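You operate a simulated robot arm through the tools that you are given. There is no shell and no other tool. Be economical: measure what you need, move in short steps, check, and stop when the job is done.

You run a simulated robot arm. Do the job below in one go: nothing can be reset, and whatever is moved stays where it is left.

## Task
Lift the brush pot and the lid off the splash and wipe it up.
Fine: brush pot on the rubber mat, lid on the yellow pot; use the wet sponge, leave it in the drip tray.

The check looks at the end state, three seconds after you hand in, the way a careful person would. Anything else that was tipped, shoved, dropped, spilled or broken makes it a failure. A push-on lid holds only when it is set on centred and level and pressed home; a screw cap is set on level and turned clockwise until tight.

## Robot
A 6-joint arm with a two-finger parallel gripper, fixed in place. Base frame: the origin is at the foot of the arm, x ahead of it, y to its left, z up; the work surface is at about z = 0.76. Units: m, degrees, N and s.
With the tool pointing down near the work surface it reaches from about 0.26 to 0.68 m from the base axis. Its first joint turns from -66.0 to 66.0 degrees. Payload 2.9 kg.
Tool frame: the origin (TCP) lies between the finger pads and is the grasp point; the fingertips stand 0.03 m ahead of it; z points along the fingers, y is the line along which they close. Largest opening 0.11 m; finger width 0.02, thickness 0.01; the body of the gripper, 0.048 by 0.112 m, starts 0.055 m behind the TCP.
Orientation is told as [roll, pitch, yaw] about the base's x, y, z axes, in that order, counted from this pose: with the fingers straight down and closing along the base's y, the tool's x points along the base's -x, its y along +y and its z along -z.

## Interface
- The arm moves only by the tool jog_arm. Its argument "moves" is one flat list of numbers, 7 for each row, row after row: the shift along the tool's x, y, z in m, then the turn, a rotation vector about the tool's x, y, z in degrees, then the opening, from 0 (shut) to 1 (fully open). In form: [tx, ty, tz, rx, ry, rz, hand, tx, ty, tz, rx, ry, rz, hand, ...]. A call has 1 to 10 rows; each row is the pose to reach, as a shift and turn from the pose commanded when the call began, along the tool's axes at that moment. Rows are played at 5 a second. More than 0.05 m and 8.6 degrees between two rows, or a gripper value outside its range, and nothing of the call is played. A pose out of reach is approached as far as the arm can. The call stops where the force on the tool passes 40 N (or 10 N more than at its start, if that is more) or the arm is blocked; 0.2 s more then pass. The fingers move at their own pace (about 0.108 m/s each) and stop on an object; they squeeze with about 38 N. The grip force told is the motor's: it shows also when the fingers shut on nothing. Time passes only in rows, and 0.2 s behind the last, so rows that repeat a pose let the fingers close. The reply holds the time, the measured pose of the TCP, the force on the tool along the base axes, the opening and the grip force, in the units named above and with some noise, and new pictures: "pictures" is both (left out), scene, wrist or none.
- Cameras (640 x 400 px; columns grow to the right, rows downward): "scene" is fixed at [0.0829, 0.437, 1.3875]; the picture's right is [-0.71, -0.70, 0.00], its down [-0.37, 0.38, -0.85] and it looks along [0.59, -0.61, -0.53] (base axes); focal length 324 px, centre (320, 200). "wrist" rides on the gripper at [-0.036, 0, -0.057] in the tool frame; the picture's right is [0.00, -1.00, 0.00], its down [0.97, 0.00, -0.24] and it looks along [0.24, 0.00, 0.97] (tool axes); focal length 218 px, centre (320, 200).
- locate(camera, pixels): for up to 12 pixels [column, row] of the newest picture of that camera ("zoom" is the newest enlarged one), the place [x, y, z] in the base frame of the surface seen there, good to about 0.002 m. It takes no simulated time.
- enlarge(camera, box): a new picture of the part [left, top, right, bottom] of that camera's present view, enlarged. It takes no simulated time.
- finish_job(): hands the job in; it is judged then, once.

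Go step by step. Measure first, check grasps and placings, and put right what went wrong. The budget is 80 turns and 120 pictures, counting those below and the enlarged ones. Unless the task says otherwise, let go and move clear before handing in, and close with one line.

The tools are called as a command line: name --argument value ..., lists and objects as JSON in quotes. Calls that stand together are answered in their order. jog_arm: Moves the arm, as the interface text tells. Its arguments: {"type":"object","properties":{"moves":{"type":"array","items":{"type":"number"}},"pictures":{"type":"string","enum":["both","scene","wrist","none"]}},"required":["moves"]} The other tools are called the same way: locate (camera, pixels) gives the place of the surface under pixels of a picture; enlarge (camera, box) takes an enlarged picture of a part of a camera's view; finish_job () hands the job in.

At the start:

```text
time_s: 0.0
tool_pos: [0.5052, -0.005, 1.1039]
tool_rot: [0.1, 0.0, -0.1]
force: [-0.1, -0.2, -0.2]
grip_width: 0.1101
finger_force: 0.0
```

scene: 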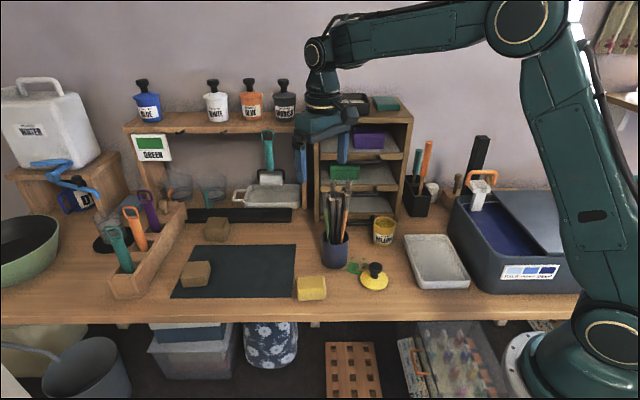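
wrist: 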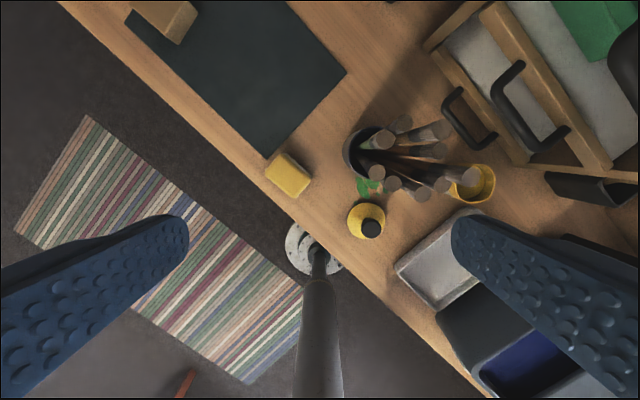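

The brush pot (335,245), lid (374,275), yellow pot (384,230), sponge (312,288), mat (235,270) and tray (435,260) are visible. I'll enlarge and locate them.

enlarge --camera "scene" --box '[280, 170, 480, 310]'

enlarge --camera "scene" --box '[130, 190, 340, 320]'

locate --camera "scene" --pixels '[[336, 262], [334, 235], [374, 266], [374, 285], [384, 222], [383, 241], [312, 283], [435, 262], [205, 250], [280, 250], [285, 290], [180, 293]]'

locate --camera "wrist" --pixels '[[372, 228], [366, 205], [290, 177], [265, 172], [312, 182], [281, 153], [281, 196], [364, 187], [377, 186], [470, 190], [347, 155], [345, 72]]'

```text
2.86 times, centred on (380, 240) of scene
```

zoom: 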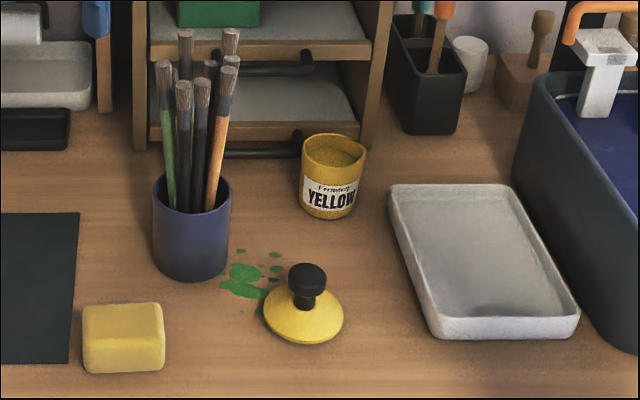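

```text
3.05 times, centred on (235, 255) of scene
```

zoom: 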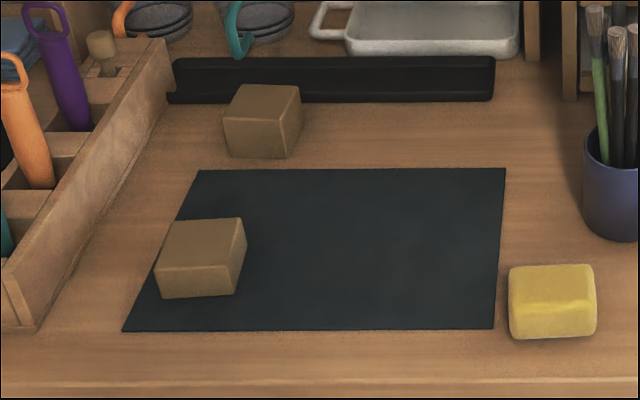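

```text
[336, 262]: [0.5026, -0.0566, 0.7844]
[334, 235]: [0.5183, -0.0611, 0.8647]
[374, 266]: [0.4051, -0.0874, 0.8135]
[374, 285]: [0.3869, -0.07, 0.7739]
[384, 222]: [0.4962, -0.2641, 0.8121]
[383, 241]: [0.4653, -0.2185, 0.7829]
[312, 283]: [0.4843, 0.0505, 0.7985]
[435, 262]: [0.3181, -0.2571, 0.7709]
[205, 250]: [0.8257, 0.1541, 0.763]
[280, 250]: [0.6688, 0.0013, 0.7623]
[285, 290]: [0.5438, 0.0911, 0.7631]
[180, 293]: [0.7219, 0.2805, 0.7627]
```

```text
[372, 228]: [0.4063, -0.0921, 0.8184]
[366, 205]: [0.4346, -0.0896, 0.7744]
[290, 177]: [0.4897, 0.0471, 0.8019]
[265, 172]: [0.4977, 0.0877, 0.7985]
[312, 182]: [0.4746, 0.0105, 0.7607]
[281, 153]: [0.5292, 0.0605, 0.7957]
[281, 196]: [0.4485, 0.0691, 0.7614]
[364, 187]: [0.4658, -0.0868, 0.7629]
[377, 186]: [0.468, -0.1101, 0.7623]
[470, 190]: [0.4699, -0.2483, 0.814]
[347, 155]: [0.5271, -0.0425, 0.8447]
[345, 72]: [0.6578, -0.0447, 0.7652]
```

Yellow block at (312,288) and two brown blocks at (195,273),(215,228); I need to tell which is the wet sponge. Enlarging more.

enlarge --camera "scene" --box '[290, 260, 350, 310]'

enlarge --camera "scene" --box '[165, 210, 245, 300]'

enlarge --camera "scene" --box '[310, 80, 580, 300]'

enlarge --camera "wrist" --box '[240, 90, 520, 300]'

```text
8.00 times, centred on (320, 285) of scene
```

zoom: 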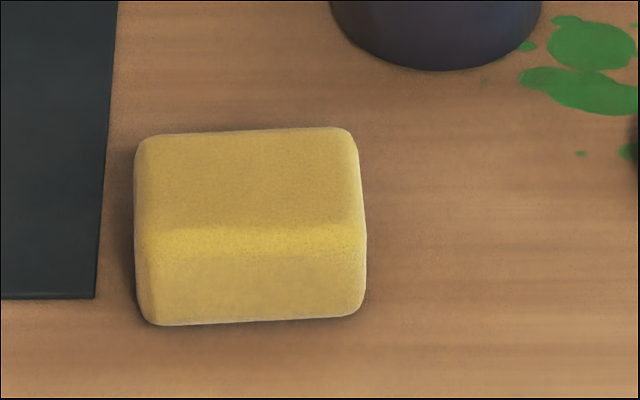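

```text
4.44 times, centred on (205, 255) of scene
```

zoom: 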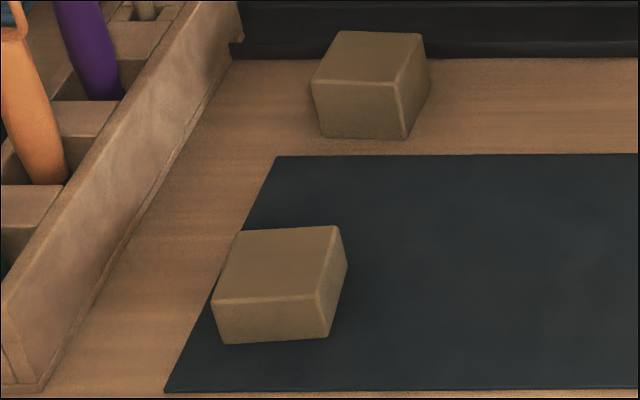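

```text
1.82 times, centred on (445, 190) of scene
```

zoom: 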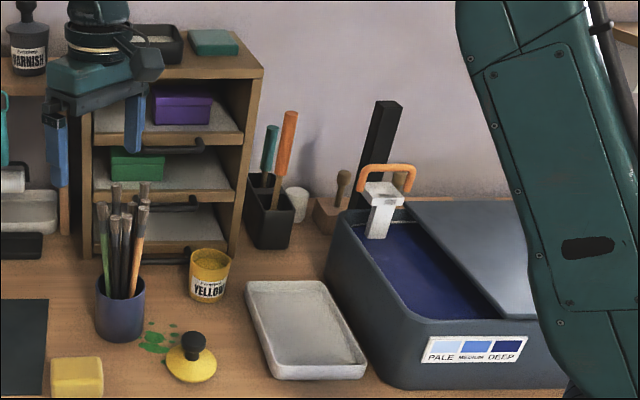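

```text
1.90 times, centred on (380, 195) of wrist
```

zoom: 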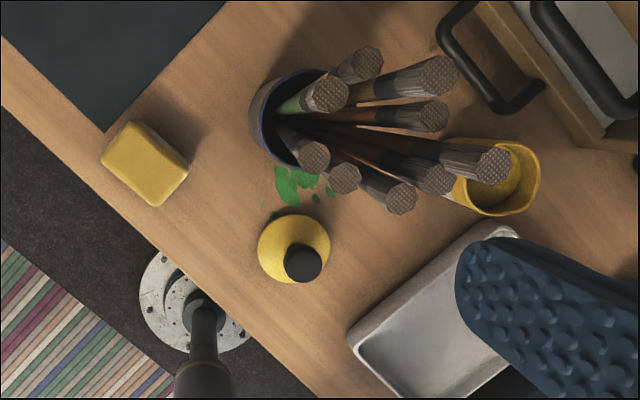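

The yellow rounded block is the sponge, the brown ones are wooden blocks. Now measuring brush tops, rim, lid and yellow pot in the zoomed wrist picture.

locate --camera "zoom" --pixels '[[303, 263], [258, 248], [331, 240], [293, 214], [438, 75], [490, 165], [400, 195], [315, 157], [328, 95], [252, 110], [541, 180], [490, 212]]'

locate --camera "scene" --pixels '[[374, 264], [363, 276], [385, 276], [374, 290], [384, 217], [373, 222], [395, 222], [384, 244], [384, 226], [321, 236], [349, 236], [335, 266]]'

enlarge --camera "scene" --box '[340, 205, 420, 300]'

```text
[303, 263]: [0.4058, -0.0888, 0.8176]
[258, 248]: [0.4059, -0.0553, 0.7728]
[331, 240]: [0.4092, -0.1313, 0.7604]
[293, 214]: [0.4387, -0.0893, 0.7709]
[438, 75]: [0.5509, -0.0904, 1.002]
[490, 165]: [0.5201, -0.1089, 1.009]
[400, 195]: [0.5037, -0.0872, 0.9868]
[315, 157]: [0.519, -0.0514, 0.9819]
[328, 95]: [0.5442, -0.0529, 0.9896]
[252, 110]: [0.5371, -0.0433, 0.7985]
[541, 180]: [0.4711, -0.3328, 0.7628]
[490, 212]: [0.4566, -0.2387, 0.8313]
```

```text
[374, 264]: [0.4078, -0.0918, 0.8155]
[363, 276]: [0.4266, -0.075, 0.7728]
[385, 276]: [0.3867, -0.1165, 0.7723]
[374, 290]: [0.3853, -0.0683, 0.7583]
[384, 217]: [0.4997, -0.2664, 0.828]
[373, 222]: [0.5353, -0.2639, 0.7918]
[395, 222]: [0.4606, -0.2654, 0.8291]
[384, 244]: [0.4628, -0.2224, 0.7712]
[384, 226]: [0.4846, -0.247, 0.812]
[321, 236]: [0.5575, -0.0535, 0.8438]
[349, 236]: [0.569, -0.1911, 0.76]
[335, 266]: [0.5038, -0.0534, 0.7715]
```

```text
4.21 times, centred on (380, 252) of scene
```

zoom: 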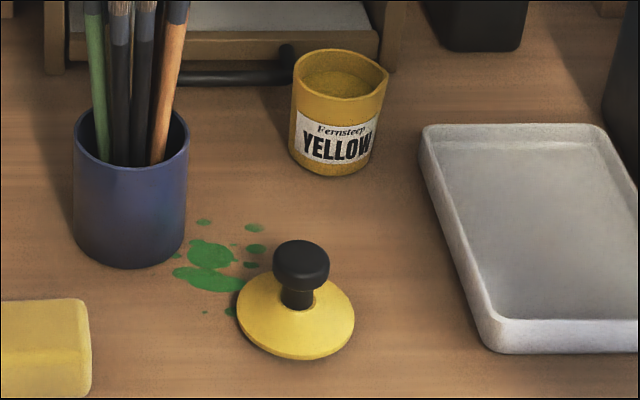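

The pot rim seems to have a small spout at right; I'll locate rim points around it and the lid's edge.

locate --camera "zoom" --pixels '[[293, 65], [340, 49], [385, 72], [340, 100], [310, 94], [372, 92], [335, 82], [239, 305], [353, 312], [296, 357], [301, 250], [301, 302]]'

enlarge --camera "scene" --box '[364, 205, 404, 250]'

```text
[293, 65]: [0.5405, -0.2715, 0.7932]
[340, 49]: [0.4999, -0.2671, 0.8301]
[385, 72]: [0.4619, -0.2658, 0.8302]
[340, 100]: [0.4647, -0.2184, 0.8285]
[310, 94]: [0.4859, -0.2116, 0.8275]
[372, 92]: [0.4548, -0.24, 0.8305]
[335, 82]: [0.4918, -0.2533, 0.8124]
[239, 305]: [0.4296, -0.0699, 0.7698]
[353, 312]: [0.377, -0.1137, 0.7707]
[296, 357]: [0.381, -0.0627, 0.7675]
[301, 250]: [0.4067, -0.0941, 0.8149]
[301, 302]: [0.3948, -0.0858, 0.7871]
```

```text
8.89 times, centred on (384, 228) of scene
```

zoom: 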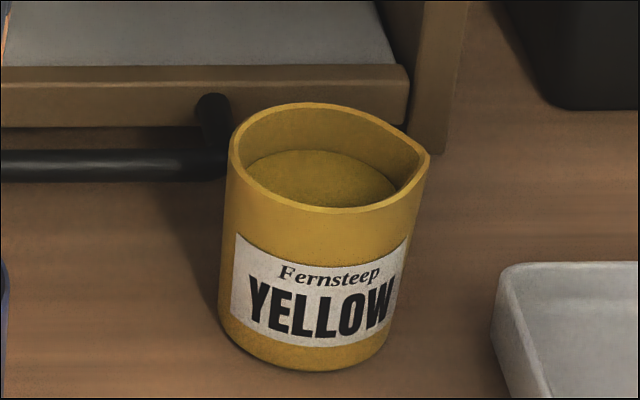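

Rim circle centre ≈ (0.482,-0.243), rim z 0.83; lid knob ≈ (0.406,-0.090), top 0.817. Check the shelf front clearance, and move above the lid.

locate --camera "scene" --pixels '[[404, 160], [404, 215], [318, 210], [345, 218], [365, 187], [382, 155], [360, 160], [406, 125]]'

jog_arm --moves '[0.03, -0.026, 0.03, 0, 0, 0, 1, 0.06, -0.05, 0.06, 0, 0, 0, 1, 0.085, -0.075, 0.09, 0, 0, 0, 1, 0.099, -0.085, 0.13, 0, 0, 0, 0.8, 0.099, -0.085, 0.17, 0, 0, 0, 0.6, 0.099, -0.085, 0.19, 0, 0, 0, 0.6]'

```text
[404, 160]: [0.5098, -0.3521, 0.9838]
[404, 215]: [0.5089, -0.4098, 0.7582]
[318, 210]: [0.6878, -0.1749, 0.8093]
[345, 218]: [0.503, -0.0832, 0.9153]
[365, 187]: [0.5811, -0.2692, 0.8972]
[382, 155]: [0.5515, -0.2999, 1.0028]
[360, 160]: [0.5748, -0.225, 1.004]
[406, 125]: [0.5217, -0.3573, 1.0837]
```

```text
time_s: 1.4
tool_pos: [0.4066, -0.0893, 0.915]
tool_rot: [0.1, 0.0, -0.1]
force: [-0.2, -0.1, 0.1]
grip_width: 0.0659
finger_force: 0.0
```

scene: 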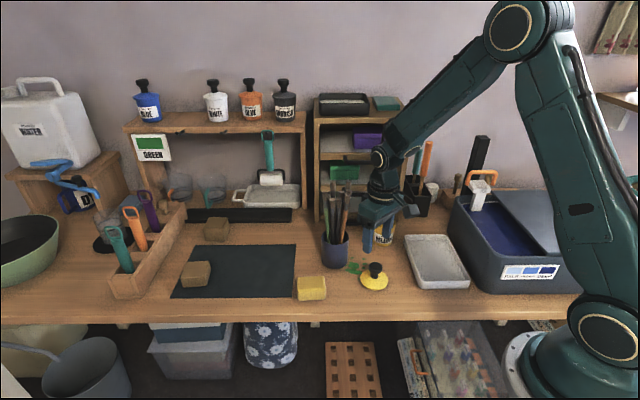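
wrist: 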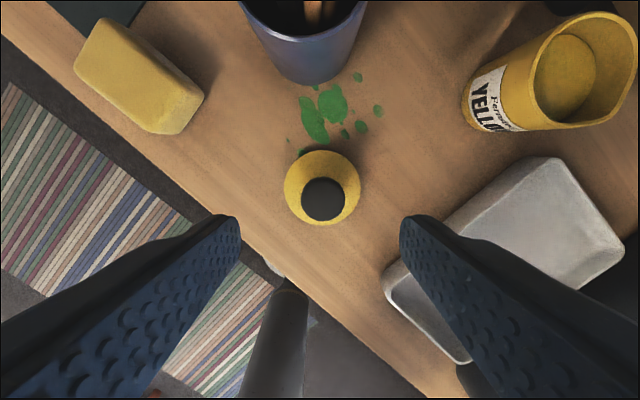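

Knob at wrist (323,199), between the fingers. Locating knob edges.

locate --camera "wrist" --pixels '[[323, 200], [304, 200], [342, 200], [323, 180], [323, 219], [322, 152], [287, 190], [359, 190], [575, 75], [636, 50], [470, 90], [540, 60]]'

enlarge --camera "wrist" --box '[450, 0, 640, 140]'

```text
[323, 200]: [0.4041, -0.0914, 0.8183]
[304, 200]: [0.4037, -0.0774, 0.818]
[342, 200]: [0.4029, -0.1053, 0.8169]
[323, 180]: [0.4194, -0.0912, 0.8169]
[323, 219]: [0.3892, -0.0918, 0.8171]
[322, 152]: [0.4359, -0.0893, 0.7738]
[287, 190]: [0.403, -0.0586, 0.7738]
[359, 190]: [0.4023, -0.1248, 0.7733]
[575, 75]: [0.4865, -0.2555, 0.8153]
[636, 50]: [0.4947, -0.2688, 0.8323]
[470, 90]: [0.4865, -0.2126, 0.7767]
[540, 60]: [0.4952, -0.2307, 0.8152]
```

```text
2.86 times, centred on (545, 70) of wrist
```

zoom: 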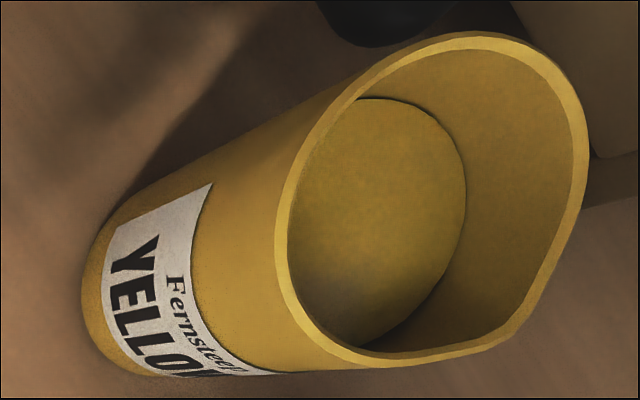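

Knob centre (0.404,-0.0915), 29 mm wide, z 0.80–0.818. Lower to TCP z≈0.82 and close; also locate rim points of the pot.

locate --camera "zoom" --pixels '[[283, 200], [297, 300], [370, 357], [345, 95], [420, 48], [480, 42], [545, 65], [582, 125], [575, 210], [500, 345], [440, 355], [318, 135]]'

jog_arm --moves '[0.0026, -0.0022, 0.03, 0, 0, 0, 0.6, 0.0026, -0.0022, 0.06, 0, 0, 0, 0.6, 0.0026, -0.0022, 0.085, 0, 0, 0, 0.6, 0.0026, -0.0022, 0.095, 0, 0, 0, 0.6, 0.0026, -0.0022, 0.095, 0, 0, 0, 0.6, 0.0026, -0.0022, 0.095, 0, 0, 0, 0.1, 0.0026, -0.0022, 0.095, 0, 0, 0, 0.1, 0.0026, -0.0022, 0.095, 0, 0, 0, 0.1]'

```text
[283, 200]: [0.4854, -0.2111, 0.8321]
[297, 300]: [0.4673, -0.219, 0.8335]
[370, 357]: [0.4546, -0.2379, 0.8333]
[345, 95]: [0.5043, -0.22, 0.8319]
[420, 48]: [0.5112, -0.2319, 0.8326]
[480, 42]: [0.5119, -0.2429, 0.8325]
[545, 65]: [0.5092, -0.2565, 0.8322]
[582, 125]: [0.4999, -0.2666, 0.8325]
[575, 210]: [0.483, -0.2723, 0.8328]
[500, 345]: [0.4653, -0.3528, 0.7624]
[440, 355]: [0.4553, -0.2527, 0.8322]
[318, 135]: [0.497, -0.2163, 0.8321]
```

```text
time_s: 3.2
tool_pos: [0.4024, -0.0925, 0.8202]
tool_rot: [0.0, 0.0, 0.0]
force: [0.2, 0.6, -0.5]
grip_width: 0.0317
finger_force: 37.8
```

scene: 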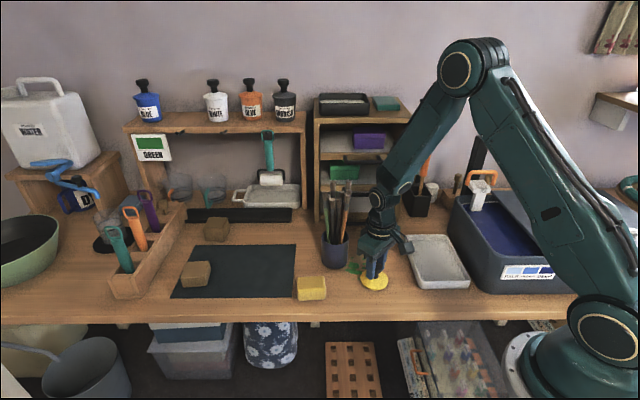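
wrist: 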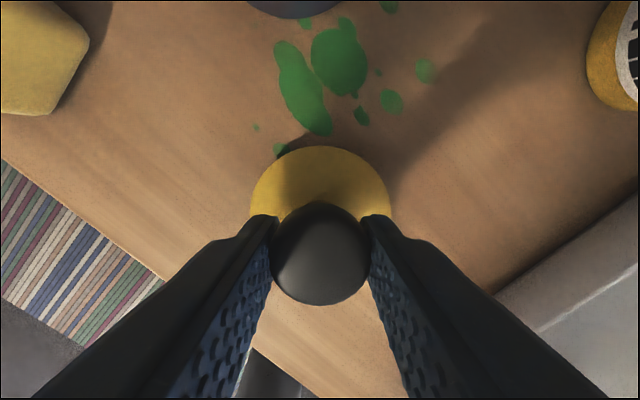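

The lid knob is held (grip 31.7 mm, 38 N). Lift to z≈0.93, then go -y and then +x to above the yellow pot.

jog_arm --moves '[0, 0, -0.02, 0, 0, 0, 0.1, 0, 0, -0.06, 0, 0, 0, 0.1, 0, 0, -0.11, 0, 0, 0, 0.1, 0, -0.05, -0.11, 0, 0, 0, 0.1, 0, -0.1, -0.11, 0, 0, 0, 0.1, 0, -0.149, -0.11, 0, 0, 0, 0.1, 0, -0.149, -0.11, 0, 0, 0, 0.1]'

```text
time_s: 4.8
tool_pos: [0.4023, -0.2412, 0.9296]
tool_rot: [0.1, 0.0, 0.0]
force: [0.2, 0.4, 0.3]
grip_width: 0.011
finger_force: 0.1
```

scene: 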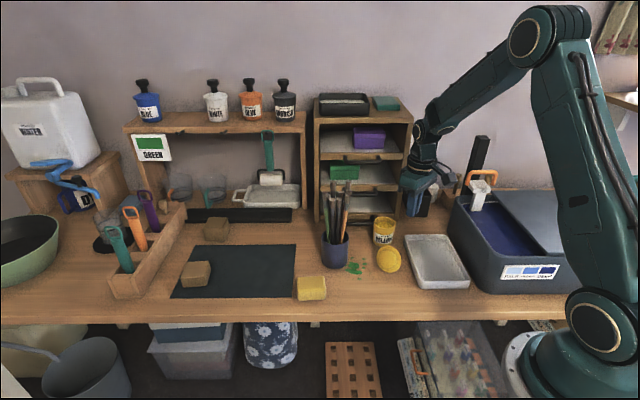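
wrist: 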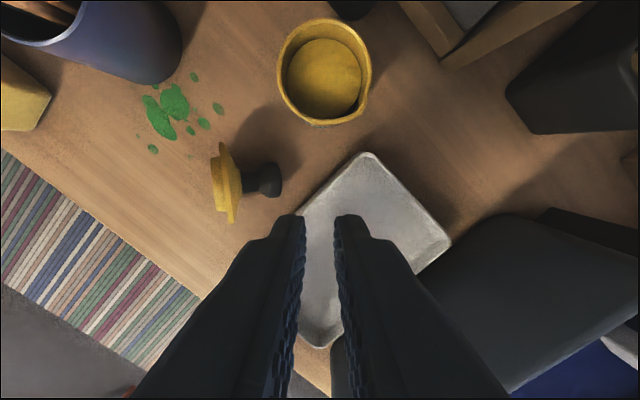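

The lid slipped out and now lies on its side at wrist (240,182), rim and knob on the table. Nothing else looks disturbed; I'll look closely.

enlarge --camera "wrist" --box '[120, 60, 400, 250]'

enlarge --camera "scene" --box '[320, 200, 440, 300]'

locate --camera "wrist" --pixels '[[220, 145], [214, 180], [230, 221], [240, 180], [230, 180], [255, 180], [270, 180], [275, 168], [273, 193], [225, 150]]'

```text
2.11 times, centred on (260, 155) of wrist
```

zoom: 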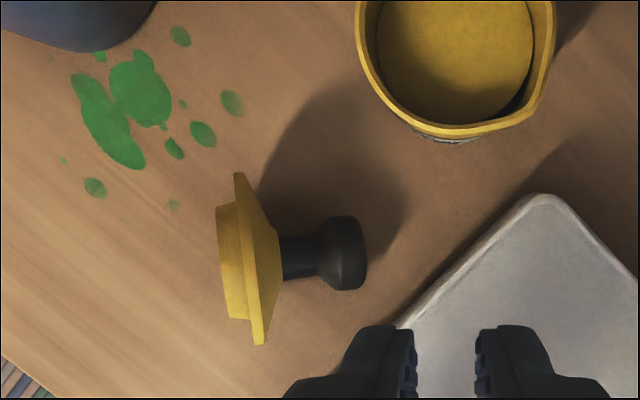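

```text
4.00 times, centred on (380, 250) of scene
```

zoom: 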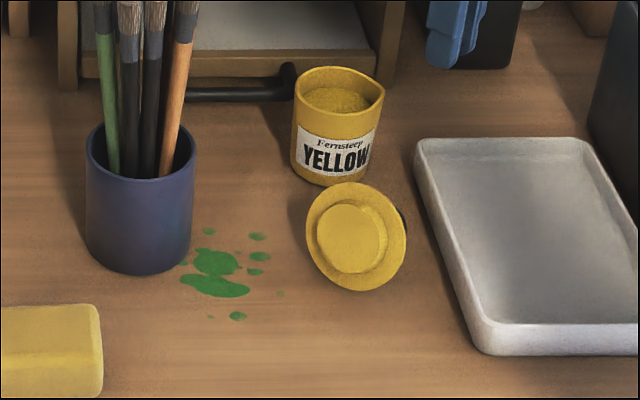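

```text
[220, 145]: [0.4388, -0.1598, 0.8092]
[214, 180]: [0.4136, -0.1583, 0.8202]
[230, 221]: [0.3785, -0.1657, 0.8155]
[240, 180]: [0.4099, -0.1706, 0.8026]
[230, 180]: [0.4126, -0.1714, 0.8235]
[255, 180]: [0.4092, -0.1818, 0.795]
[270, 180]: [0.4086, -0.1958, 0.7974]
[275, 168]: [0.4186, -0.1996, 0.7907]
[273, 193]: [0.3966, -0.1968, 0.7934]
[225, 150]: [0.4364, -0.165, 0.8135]
```

The lid lies with axis along y, knob at ≈(0.408,-0.197), resting low. I'll turn the gripper 90° so it closes along x over the knob, then grip it and pivot the lid upright against the table.

jog_arm --moves '[0, 0.01, 0, 0, 0, 8.5, 0.5, 0, 0.02, 0, 0, 0, 17, 0.5, 0, 0.03, 0, 0, 0, 25.5, 0.5, -0.005, 0.042, 0, 0, 0, 34, 0.5, -0.005, 0.042, 0, 0, 0, 42.5, 0.5, -0.005, 0.042, 0, 0, 0, 51, 0.5, -0.005, 0.042, 0, 0, 0, 59.5, 0.5, -0.005, 0.042, 0, 0, 0, 68, 0.5, -0.005, 0.042, 0, 0, 0, 76.5, 0.5, -0.005, 0.042, 0, 0, 0, 85, 0.5]'

```text
time_s: 7.0
tool_pos: [0.4085, -0.199, 0.9298]
tool_rot: [0.0, 0.0, -85.2]
force: [1.0, -0.5, -0.1]
grip_width: 0.055
finger_force: 0.1
```

scene: 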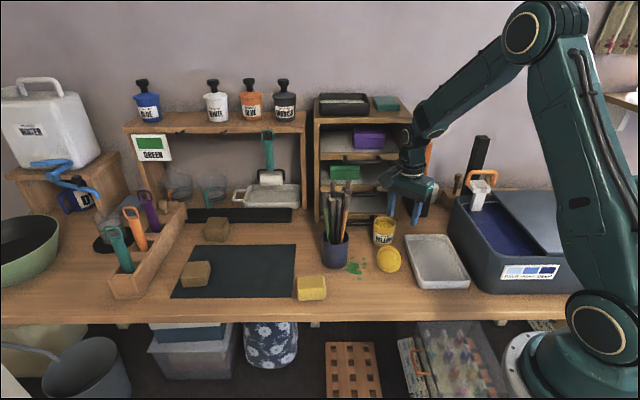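
wrist: 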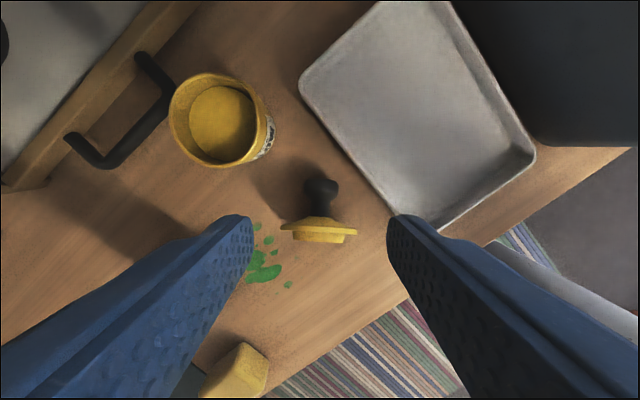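

Gripper now closes along x; knob at wrist (321,188). Measuring.

locate --camera "wrist" --pixels '[[321, 188], [307, 188], [336, 188], [322, 178], [320, 205], [283, 225], [356, 234], [319, 222], [305, 236]]'

enlarge --camera "wrist" --box '[260, 160, 380, 260]'

```text
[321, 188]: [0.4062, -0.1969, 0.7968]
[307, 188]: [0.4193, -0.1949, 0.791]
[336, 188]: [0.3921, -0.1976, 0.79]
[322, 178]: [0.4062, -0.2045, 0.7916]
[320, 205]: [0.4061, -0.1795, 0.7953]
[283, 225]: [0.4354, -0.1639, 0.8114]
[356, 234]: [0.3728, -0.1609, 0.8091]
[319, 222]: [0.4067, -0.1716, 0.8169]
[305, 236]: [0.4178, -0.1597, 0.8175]
```

```text
4.00 times, centred on (320, 210) of wrist
```

zoom: 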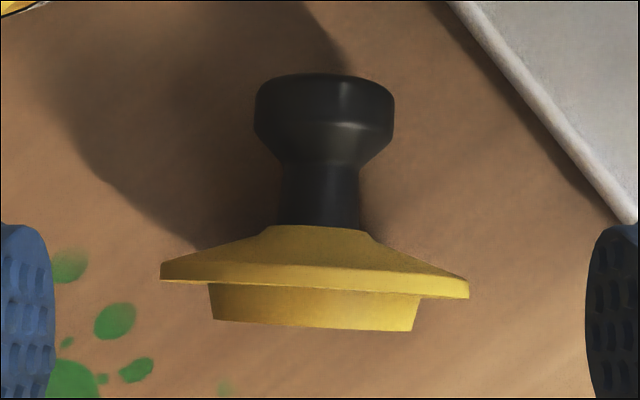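

Knob centre (0.406,-0.197), axis z≈0.779. Descend to TCP z 0.794, close, then lift 2 cm slowly.

jog_arm --moves '[0.001, -0.0023, 0.03, 0, 0, 4.8, 0.5, 0.001, -0.0023, 0.07, 0, 0, 4.8, 0.5, 0.001, -0.0023, 0.1, 0, 0, 4.8, 0.5, 0.001, -0.0023, 0.125, 0, 0, 4.8, 0.5, 0.001, -0.0023, 0.1358, 0, 0, 4.8, 0.5, 0.001, -0.0023, 0.1358, 0, 0, 4.8, 0.0, 0.001, -0.0023, 0.1358, 0, 0, 4.8, 0.0, 0.001, -0.0023, 0.1358, 0, 0, 4.8, 0.0]'

```text
time_s: 8.8
tool_pos: [0.4041, -0.1975, 0.7932]
tool_rot: [0.0, 0.0, -89.9]
force: [0.3, -0.2, 0.9]
grip_width: 0.0315
finger_force: 38.3
```

scene: 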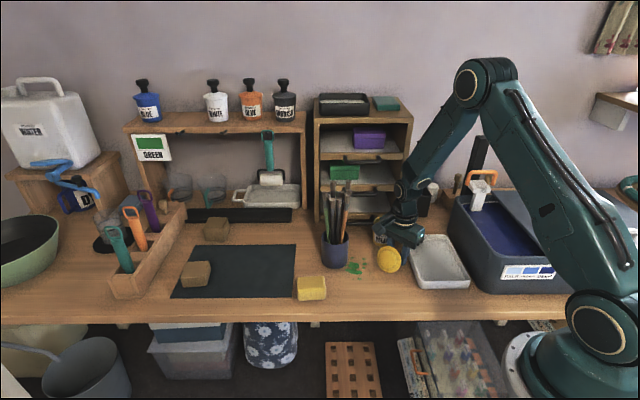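
wrist: 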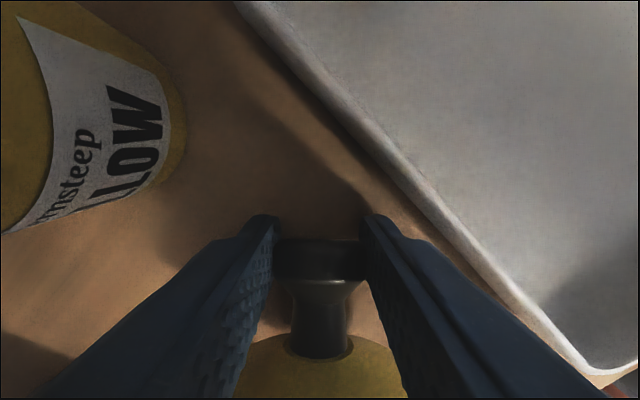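

Knob held. Lift 5 cm slowly and see whether the lid swings down.

jog_arm --moves '[0, 0, -0.01, 0, 0, 0, 0, 0, 0, -0.02, 0, 0, 0, 0, 0, 0, -0.03, 0, 0, 0, 0, 0, 0, -0.04, 0, 0, 0, 0, 0, 0, -0.05, 0, 0, 0, 0]'

```text
time_s: 10.0
tool_pos: [0.4062, -0.1977, 0.8427]
tool_rot: [0.0, 0.0, -89.7]
force: [0.0, -0.4, 0.4]
grip_width: 0.0315
finger_force: 37.5
```

scene: 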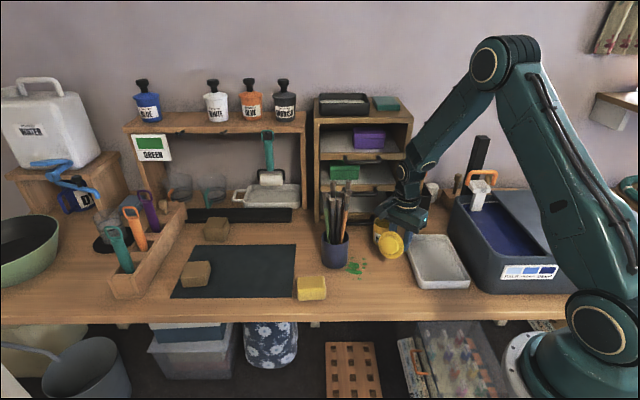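
wrist: 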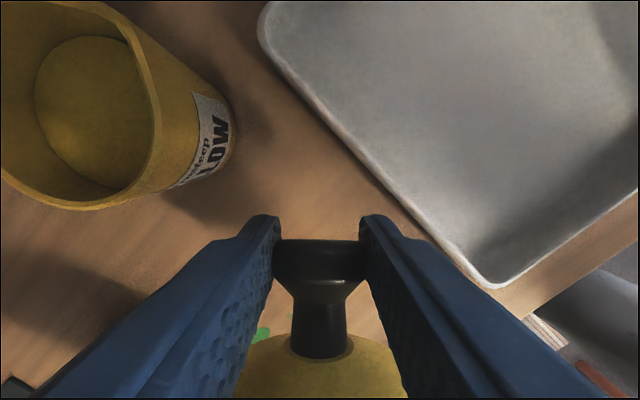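

The grip is firm and the lid doesn't swing. I'll rotate the tool about base x so it points toward -y, which turns the knob upward; rising 6 cm meanwhile.

jog_arm --moves '[0, 0, -0.02, 0, 0, 0, 0, 0, 0, -0.04, 0, -8, 0, 0, 0, 0, -0.05, 0, -16, 0, 0, 0, 0, -0.06, 0, -24, 0, 0, 0, 0, -0.06, 0, -32, 0, 0, 0, 0, -0.06, 0, -40, 0, 0, 0, 0, -0.06, 0, -48, 0, 0, 0, 0, -0.06, 0, -48, 0, 0]'

```text
time_s: 11.8
tool_pos: [0.4058, -0.1975, 0.9051]
tool_rot: [0.0, -48.1, -89.8]
force: [0.4, 0.1, -0.6]
grip_width: 0.0314
finger_force: 38.2
```

scene: 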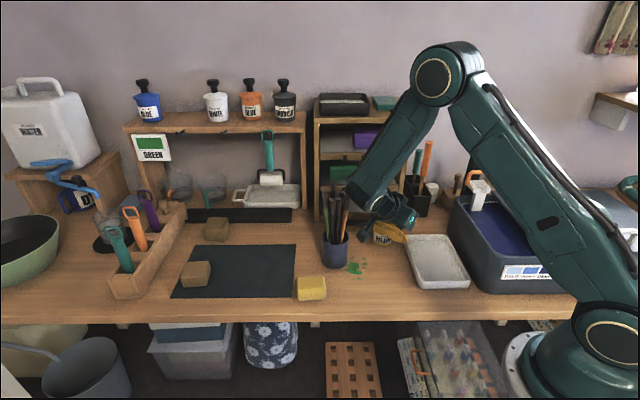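
wrist: 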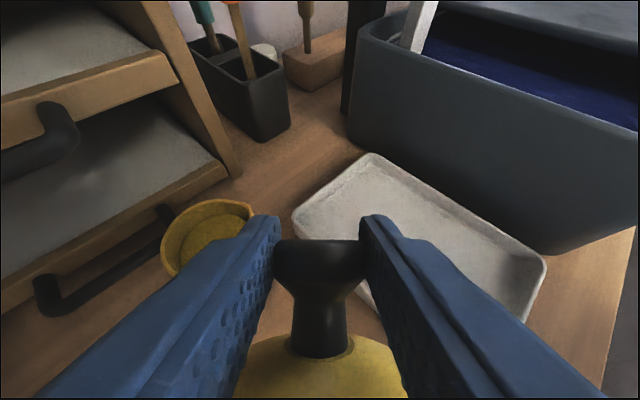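

Working; wrist clears the brushes. Continue 30° more to a near-horizontal tool.

jog_arm --moves '[0, 0, 0, 0, -8, 0, 0, 0, 0, 0, 0, -16, 0, 0, 0, 0, 0, 0, -24, 0, 0, 0, 0, 0, 0, -30, 0, 0, 0, 0, 0, 0, -30, 0, 0]'

enlarge --camera "scene" --box '[310, 150, 470, 300]'

```text
time_s: 13.0
tool_pos: [0.4061, -0.1969, 0.9035]
tool_rot: [0.2, -78.1, -90.0]
force: [0.7, -0.1, -0.1]
grip_width: 0.0313
finger_force: 38.6
```

scene: 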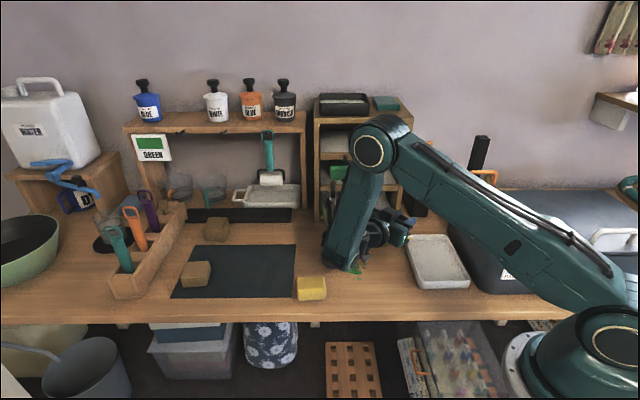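
wrist: 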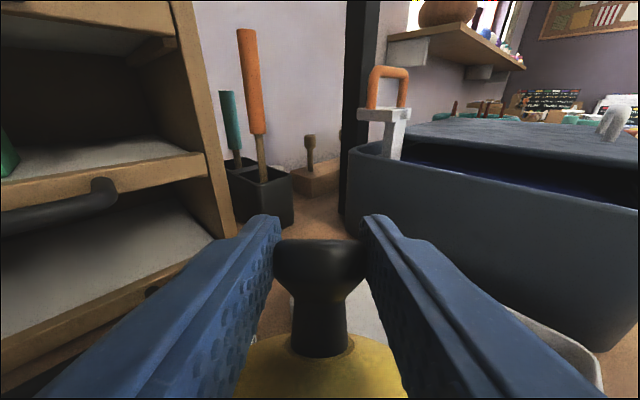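

```text
2.67 times, centred on (390, 225) of scene
```

zoom: 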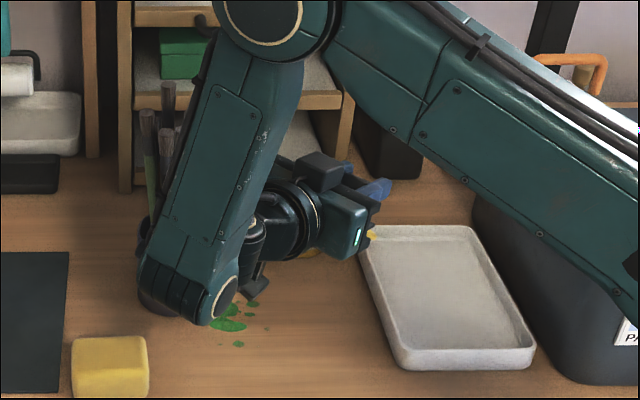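

Lid axis is now ~37° off vertical, enough to fall flat when set down. Check where the forearm end sits relative to the brush pot before lowering.

locate --camera "scene" --pixels '[[332, 258], [350, 268], [363, 255], [345, 245], [366, 243], [325, 235], [340, 200], [327, 262], [358, 270], [400, 240]]'

```text
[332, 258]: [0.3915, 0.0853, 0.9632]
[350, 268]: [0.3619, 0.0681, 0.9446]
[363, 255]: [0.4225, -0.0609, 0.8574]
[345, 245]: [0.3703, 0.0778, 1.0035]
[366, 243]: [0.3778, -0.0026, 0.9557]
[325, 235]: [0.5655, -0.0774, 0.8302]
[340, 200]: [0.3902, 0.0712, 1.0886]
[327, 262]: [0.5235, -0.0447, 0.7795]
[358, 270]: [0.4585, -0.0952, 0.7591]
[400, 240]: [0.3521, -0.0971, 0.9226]
```

I need ~9 cm of lowering; the small bracket under the wrist near scene (365,262) may touch the table first. Measuring it.

enlarge --camera "scene" --box '[345, 210, 425, 280]'

locate --camera "scene" --pixels '[[366, 258], [368, 262], [371, 259], [376, 252], [385, 249], [397, 248], [401, 246], [404, 237], [361, 250]]'

```text
5.71 times, centred on (385, 245) of scene
```

zoom: 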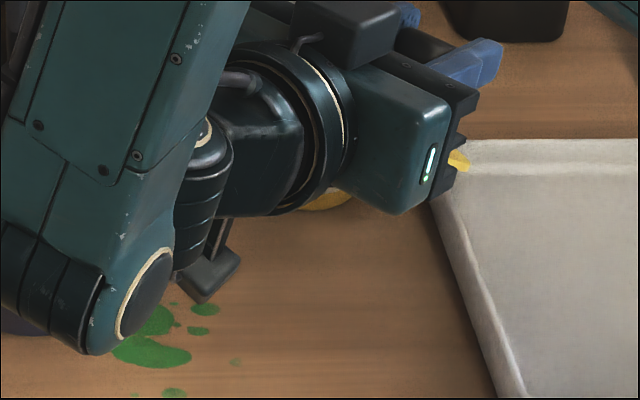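

```text
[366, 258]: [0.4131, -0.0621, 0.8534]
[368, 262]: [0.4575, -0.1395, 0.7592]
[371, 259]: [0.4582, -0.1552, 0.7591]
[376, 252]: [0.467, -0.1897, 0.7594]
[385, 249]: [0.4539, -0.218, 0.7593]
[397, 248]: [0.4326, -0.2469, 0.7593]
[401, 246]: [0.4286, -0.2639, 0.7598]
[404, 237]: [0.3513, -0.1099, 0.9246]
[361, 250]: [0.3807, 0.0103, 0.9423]
```

Bracket bottom is about as low as the lid's edge, so tilt back 6° and shift 4 cm to +y, then lower 8 cm in steps.

jog_arm --moves '[0.0041, 0, -0.0195, 0, 6, 0, 0, 0.0082, 0, -0.0391, 0, 6, 0, 0, 0.028, 0, -0.035, 0, 6, 0, 0, 0.0474, 0, -0.0309, 0, 6, 0, 0, 0.067, 0, -0.0267, 0, 6, 0, 0, 0.0767, 0, -0.0247, 0, 6, 0, 0, 0.0845, 0, -0.023, 0, 6, 0, 0]'

enlarge --camera "scene" --box '[320, 200, 440, 300]'

```text
time_s: 14.6
tool_pos: [0.4063, -0.1581, 0.8263]
tool_rot: [0.0, -72.0, -89.7]
force: [0.3, -0.7, 0.2]
grip_width: 0.0313
finger_force: 37.6
```

scene: 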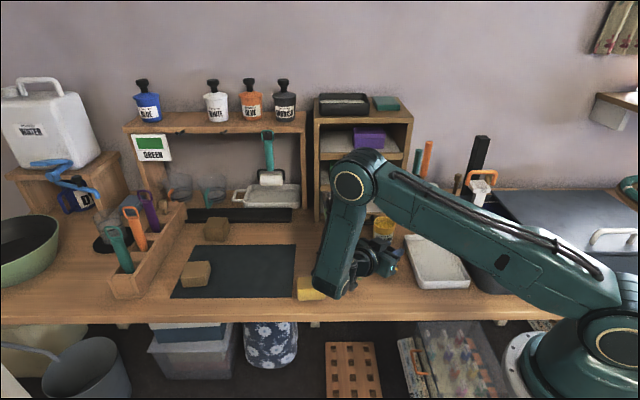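
wrist: 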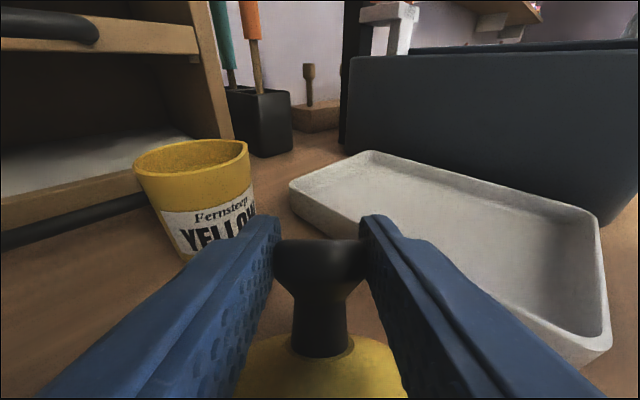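

```text
4.00 times, centred on (380, 250) of scene
```

zoom: 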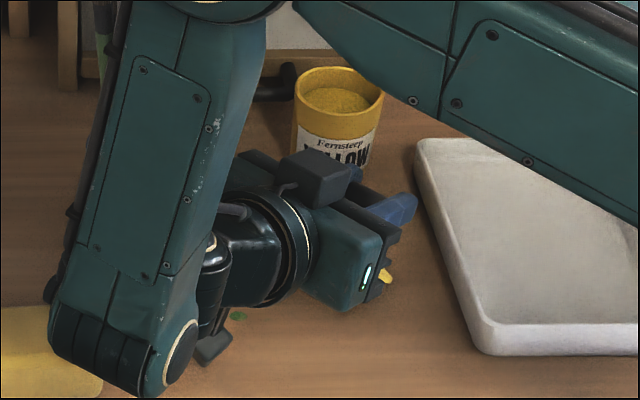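

No contact yet at z=0.826. Lower in 4 mm steps watching the force.

jog_arm --moves '[0.0038, 0, 0.0012, 0, 0, 0, 0, 0.0076, 0, 0.0025, 0, 0, 0, 0, 0.0114, 0, 0.0037, 0, 0, 0, 0, 0.0152, 0, 0.005, 0, 0, 0, 0]' --pictures "wrist"

```text
time_s: 15.3
tool_pos: [0.406, -0.1579, 0.8217]
tool_rot: [1.8, -72.8, -91.4]
force: [-1.2, 0.1, 4.0]
grip_width: 0.0315
finger_force: 37.9
stopped in row 3: the force on the tool passed its limit (the readings are from after the stop); the commanded pose is now the measured one
```

wrist: 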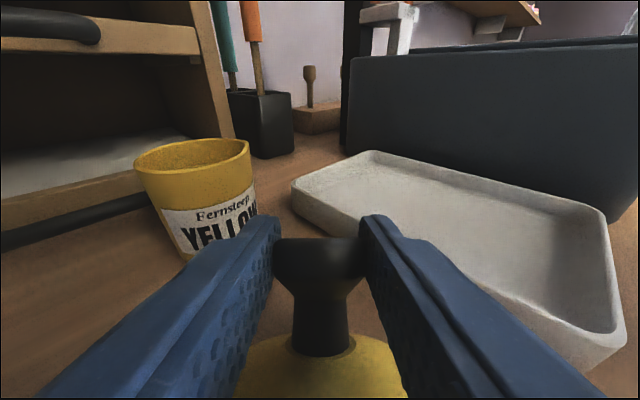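

Contact came about 1 cm earlier than I expected for the lid; check what touches.

enlarge --camera "scene" --box '[290, 230, 430, 310]'

locate --camera "zoom" --pixels '[[265, 245], [260, 275], [240, 235], [130, 300], [70, 300], [430, 190], [420, 240], [150, 240], [320, 220]]'

```text
4.57 times, centred on (360, 270) of scene
```

zoom: 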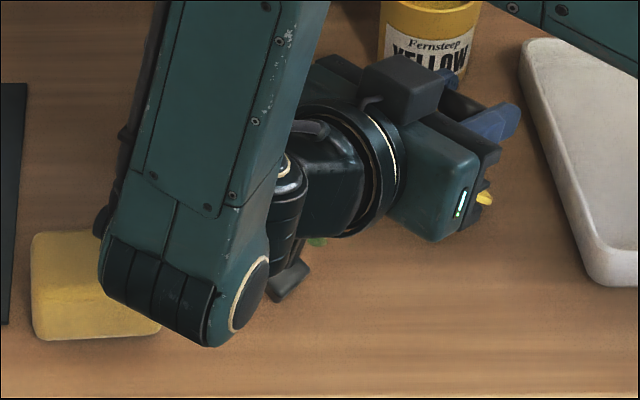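

```text
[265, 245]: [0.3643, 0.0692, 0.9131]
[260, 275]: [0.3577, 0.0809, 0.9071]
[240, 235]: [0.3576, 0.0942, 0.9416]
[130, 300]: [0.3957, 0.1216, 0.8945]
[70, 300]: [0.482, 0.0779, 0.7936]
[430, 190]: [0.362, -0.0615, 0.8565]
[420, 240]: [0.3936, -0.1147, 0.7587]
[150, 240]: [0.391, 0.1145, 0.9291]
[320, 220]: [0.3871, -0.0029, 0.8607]
```

Recomputing with the knob-to-flange length of 42 mm, contact at z 0.82 fits the lid's edge. I'll open; the lid should tip flat on its plug.

jog_arm --moves '[0, 0, 0, 0, 0, 0, 0.3, 0, 0, 0, 0, 0, 0, 0.35, 0, 0, 0, 0, 0, 0, 0.45, 0, 0, 0, 0, 0, 0, 0.5, 0, 0, 0, 0, 0, 0, 0.5]'

```text
time_s: 16.5
tool_pos: [0.407, -0.1589, 0.8222]
tool_rot: [1.8, -72.7, -91.5]
force: [-0.6, 0.4, 11.1]
grip_width: 0.0551
finger_force: 0.1
```

scene: 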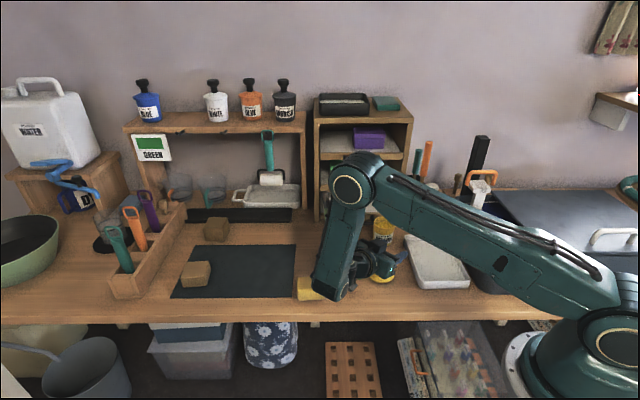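
wrist: 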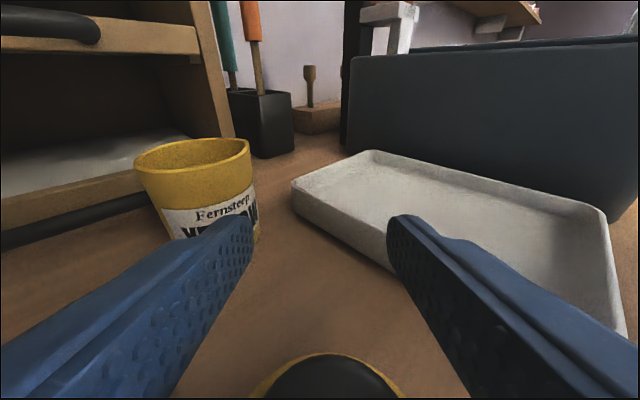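

The lid tipped flat, knob up at wrist (335,385). Raise straight up 12 cm.

jog_arm --moves '[-0.0095, 0, -0.003, 0, 0, 0, 0.6, -0.0285, 0, -0.009, 0, 0, 0, 0.6, -0.057, 0, -0.0178, 0, 0, 0, 0.6, -0.095, 0, -0.0297, 0, 0, 0, 0.6, -0.1146, 0, -0.0357, 0, 8, 0, 0.6, -0.1146, 0, -0.0357, 0, 16, 0, 0.6, -0.1146, 0, -0.0357, 0, 24, 0, 0.6, -0.1146, 0, -0.0357, 0, 32, 0, 0.6, -0.1146, 0, -0.0357, 0, 40, 0, 0.6, -0.1146, 0, -0.0357, 0, 48, 0, 0.6]'

```text
time_s: 18.7
tool_pos: [0.4058, -0.1571, 0.9414]
tool_rot: [0.5, -24.5, -90.0]
force: [0.6, 0.8, 0.3]
grip_width: 0.0659
finger_force: 0.1
```

scene: 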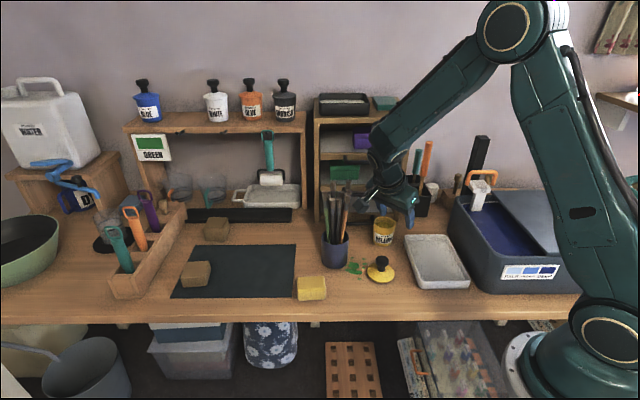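
wrist: 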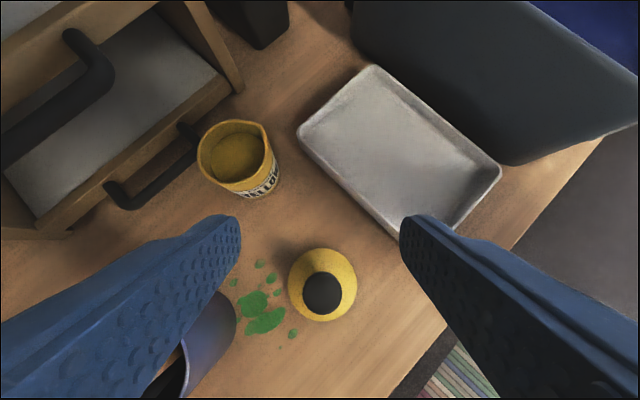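

Lid is flat and upright, clear of the splash. Locate the knob and set the tool vertical above it.

locate --camera "wrist" --pixels '[[322, 293], [303, 293], [342, 293], [322, 274], [322, 312], [290, 285], [356, 285], [322, 250]]'

jog_arm --moves '[0, 0, 0, 0, 8.3, 0, 0.6, 0, 0, 0, 0, 16.5, 0, 0.6, 0, 0, 0, 0, 24.5, 0, 0.6, 0, 0, 0, 0, 24.5, 0, 0.6]' --pictures "wrist"

```text
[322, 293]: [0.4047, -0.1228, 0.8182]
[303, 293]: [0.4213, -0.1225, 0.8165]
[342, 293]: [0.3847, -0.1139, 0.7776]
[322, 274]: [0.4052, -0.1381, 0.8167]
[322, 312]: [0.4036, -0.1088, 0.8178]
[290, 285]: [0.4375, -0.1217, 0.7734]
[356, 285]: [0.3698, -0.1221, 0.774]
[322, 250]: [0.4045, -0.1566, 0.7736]
```

```text
time_s: 19.7
tool_pos: [0.4061, -0.1571, 0.9401]
tool_rot: [0.6, 0.0, -89.9]
force: [0.5, -1.3, 0.0]
grip_width: 0.0664
finger_force: 0.1
```

wrist: 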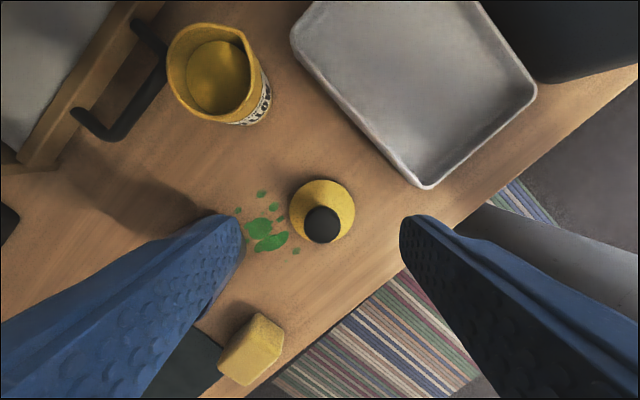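

Knob centre (0.4045,-0.123), top 0.818. Descend to TCP z 0.814 and close fully.

jog_arm --moves '[0.017, -0.0016, 0.03, 0.6, 0, 0, 0.6, 0.034, -0.0016, 0.06, 0.6, 0, 0, 0.6, 0.034, -0.0016, 0.09, 0.6, 0, 0, 0.6, 0.034, -0.0016, 0.115, 0.6, 0, 0, 0.6, 0.034, -0.0016, 0.126, 0.6, 0, 0, 0.6, 0.034, -0.0016, 0.126, 0.6, 0, 0, 0.6, 0.034, -0.0016, 0.126, 0.6, 0, 0, 0, 0.034, -0.0016, 0.126, 0.6, 0, 0, 0, 0.034, -0.0016, 0.126, 0.6, 0, 0, 0]'

```text
time_s: 21.7
tool_pos: [0.4044, -0.1241, 0.816]
tool_rot: [-0.1, -0.1, -89.8]
force: [0.2, 0.5, -0.4]
grip_width: 0.0317
finger_force: 37.6
```

scene: 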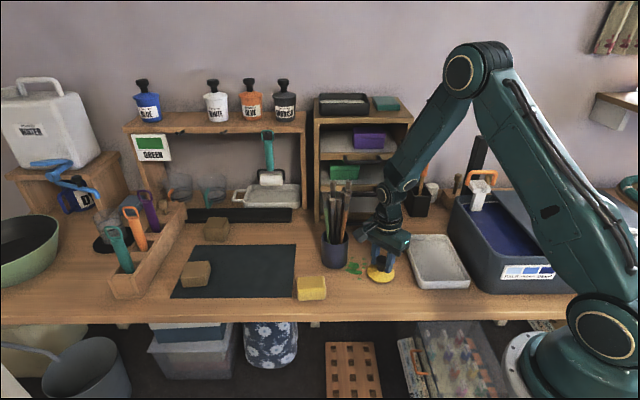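
wrist: 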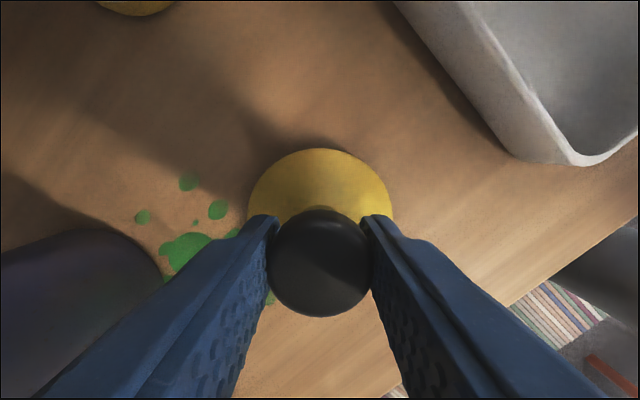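

Knob gripped centrally (31.7 mm). Lift slowly 10 cm, one small step per row.

jog_arm --moves '[0, 0, -0.004, 0, 0, 0, 0, 0, 0, -0.012, 0, 0, 0, 0, 0, 0, -0.024, 0, 0, 0, 0, 0, 0, -0.038, 0, 0, 0, 0, 0, 0, -0.052, 0, 0, 0, 0, 0, 0, -0.068, 0, 0, 0, 0, 0, 0, -0.084, 0, 0, 0, 0, 0, 0, -0.096, 0, 0, 0, 0, 0, 0, -0.1, 0, 0, 0, 0]'

```text
time_s: 23.7
tool_pos: [0.4045, -0.1245, 0.916]
tool_rot: [-0.1, -0.3, -89.8]
force: [0.1, -0.6, -0.2]
grip_width: 0.0318
finger_force: 38.5
```

scene: 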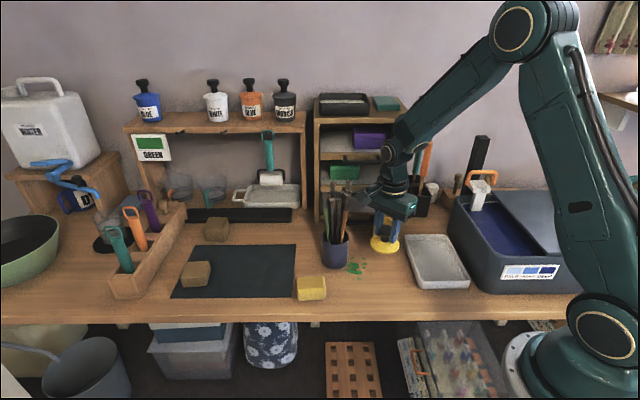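
wrist: 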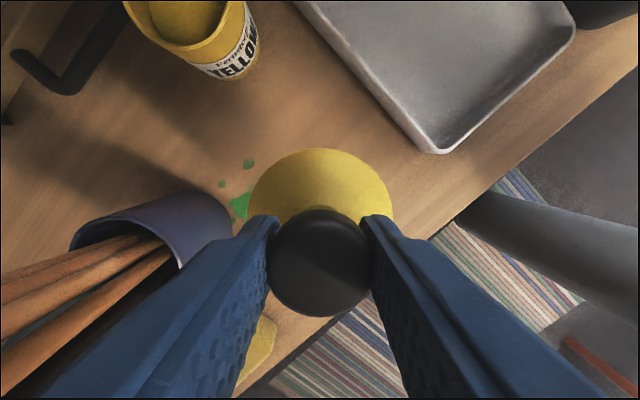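

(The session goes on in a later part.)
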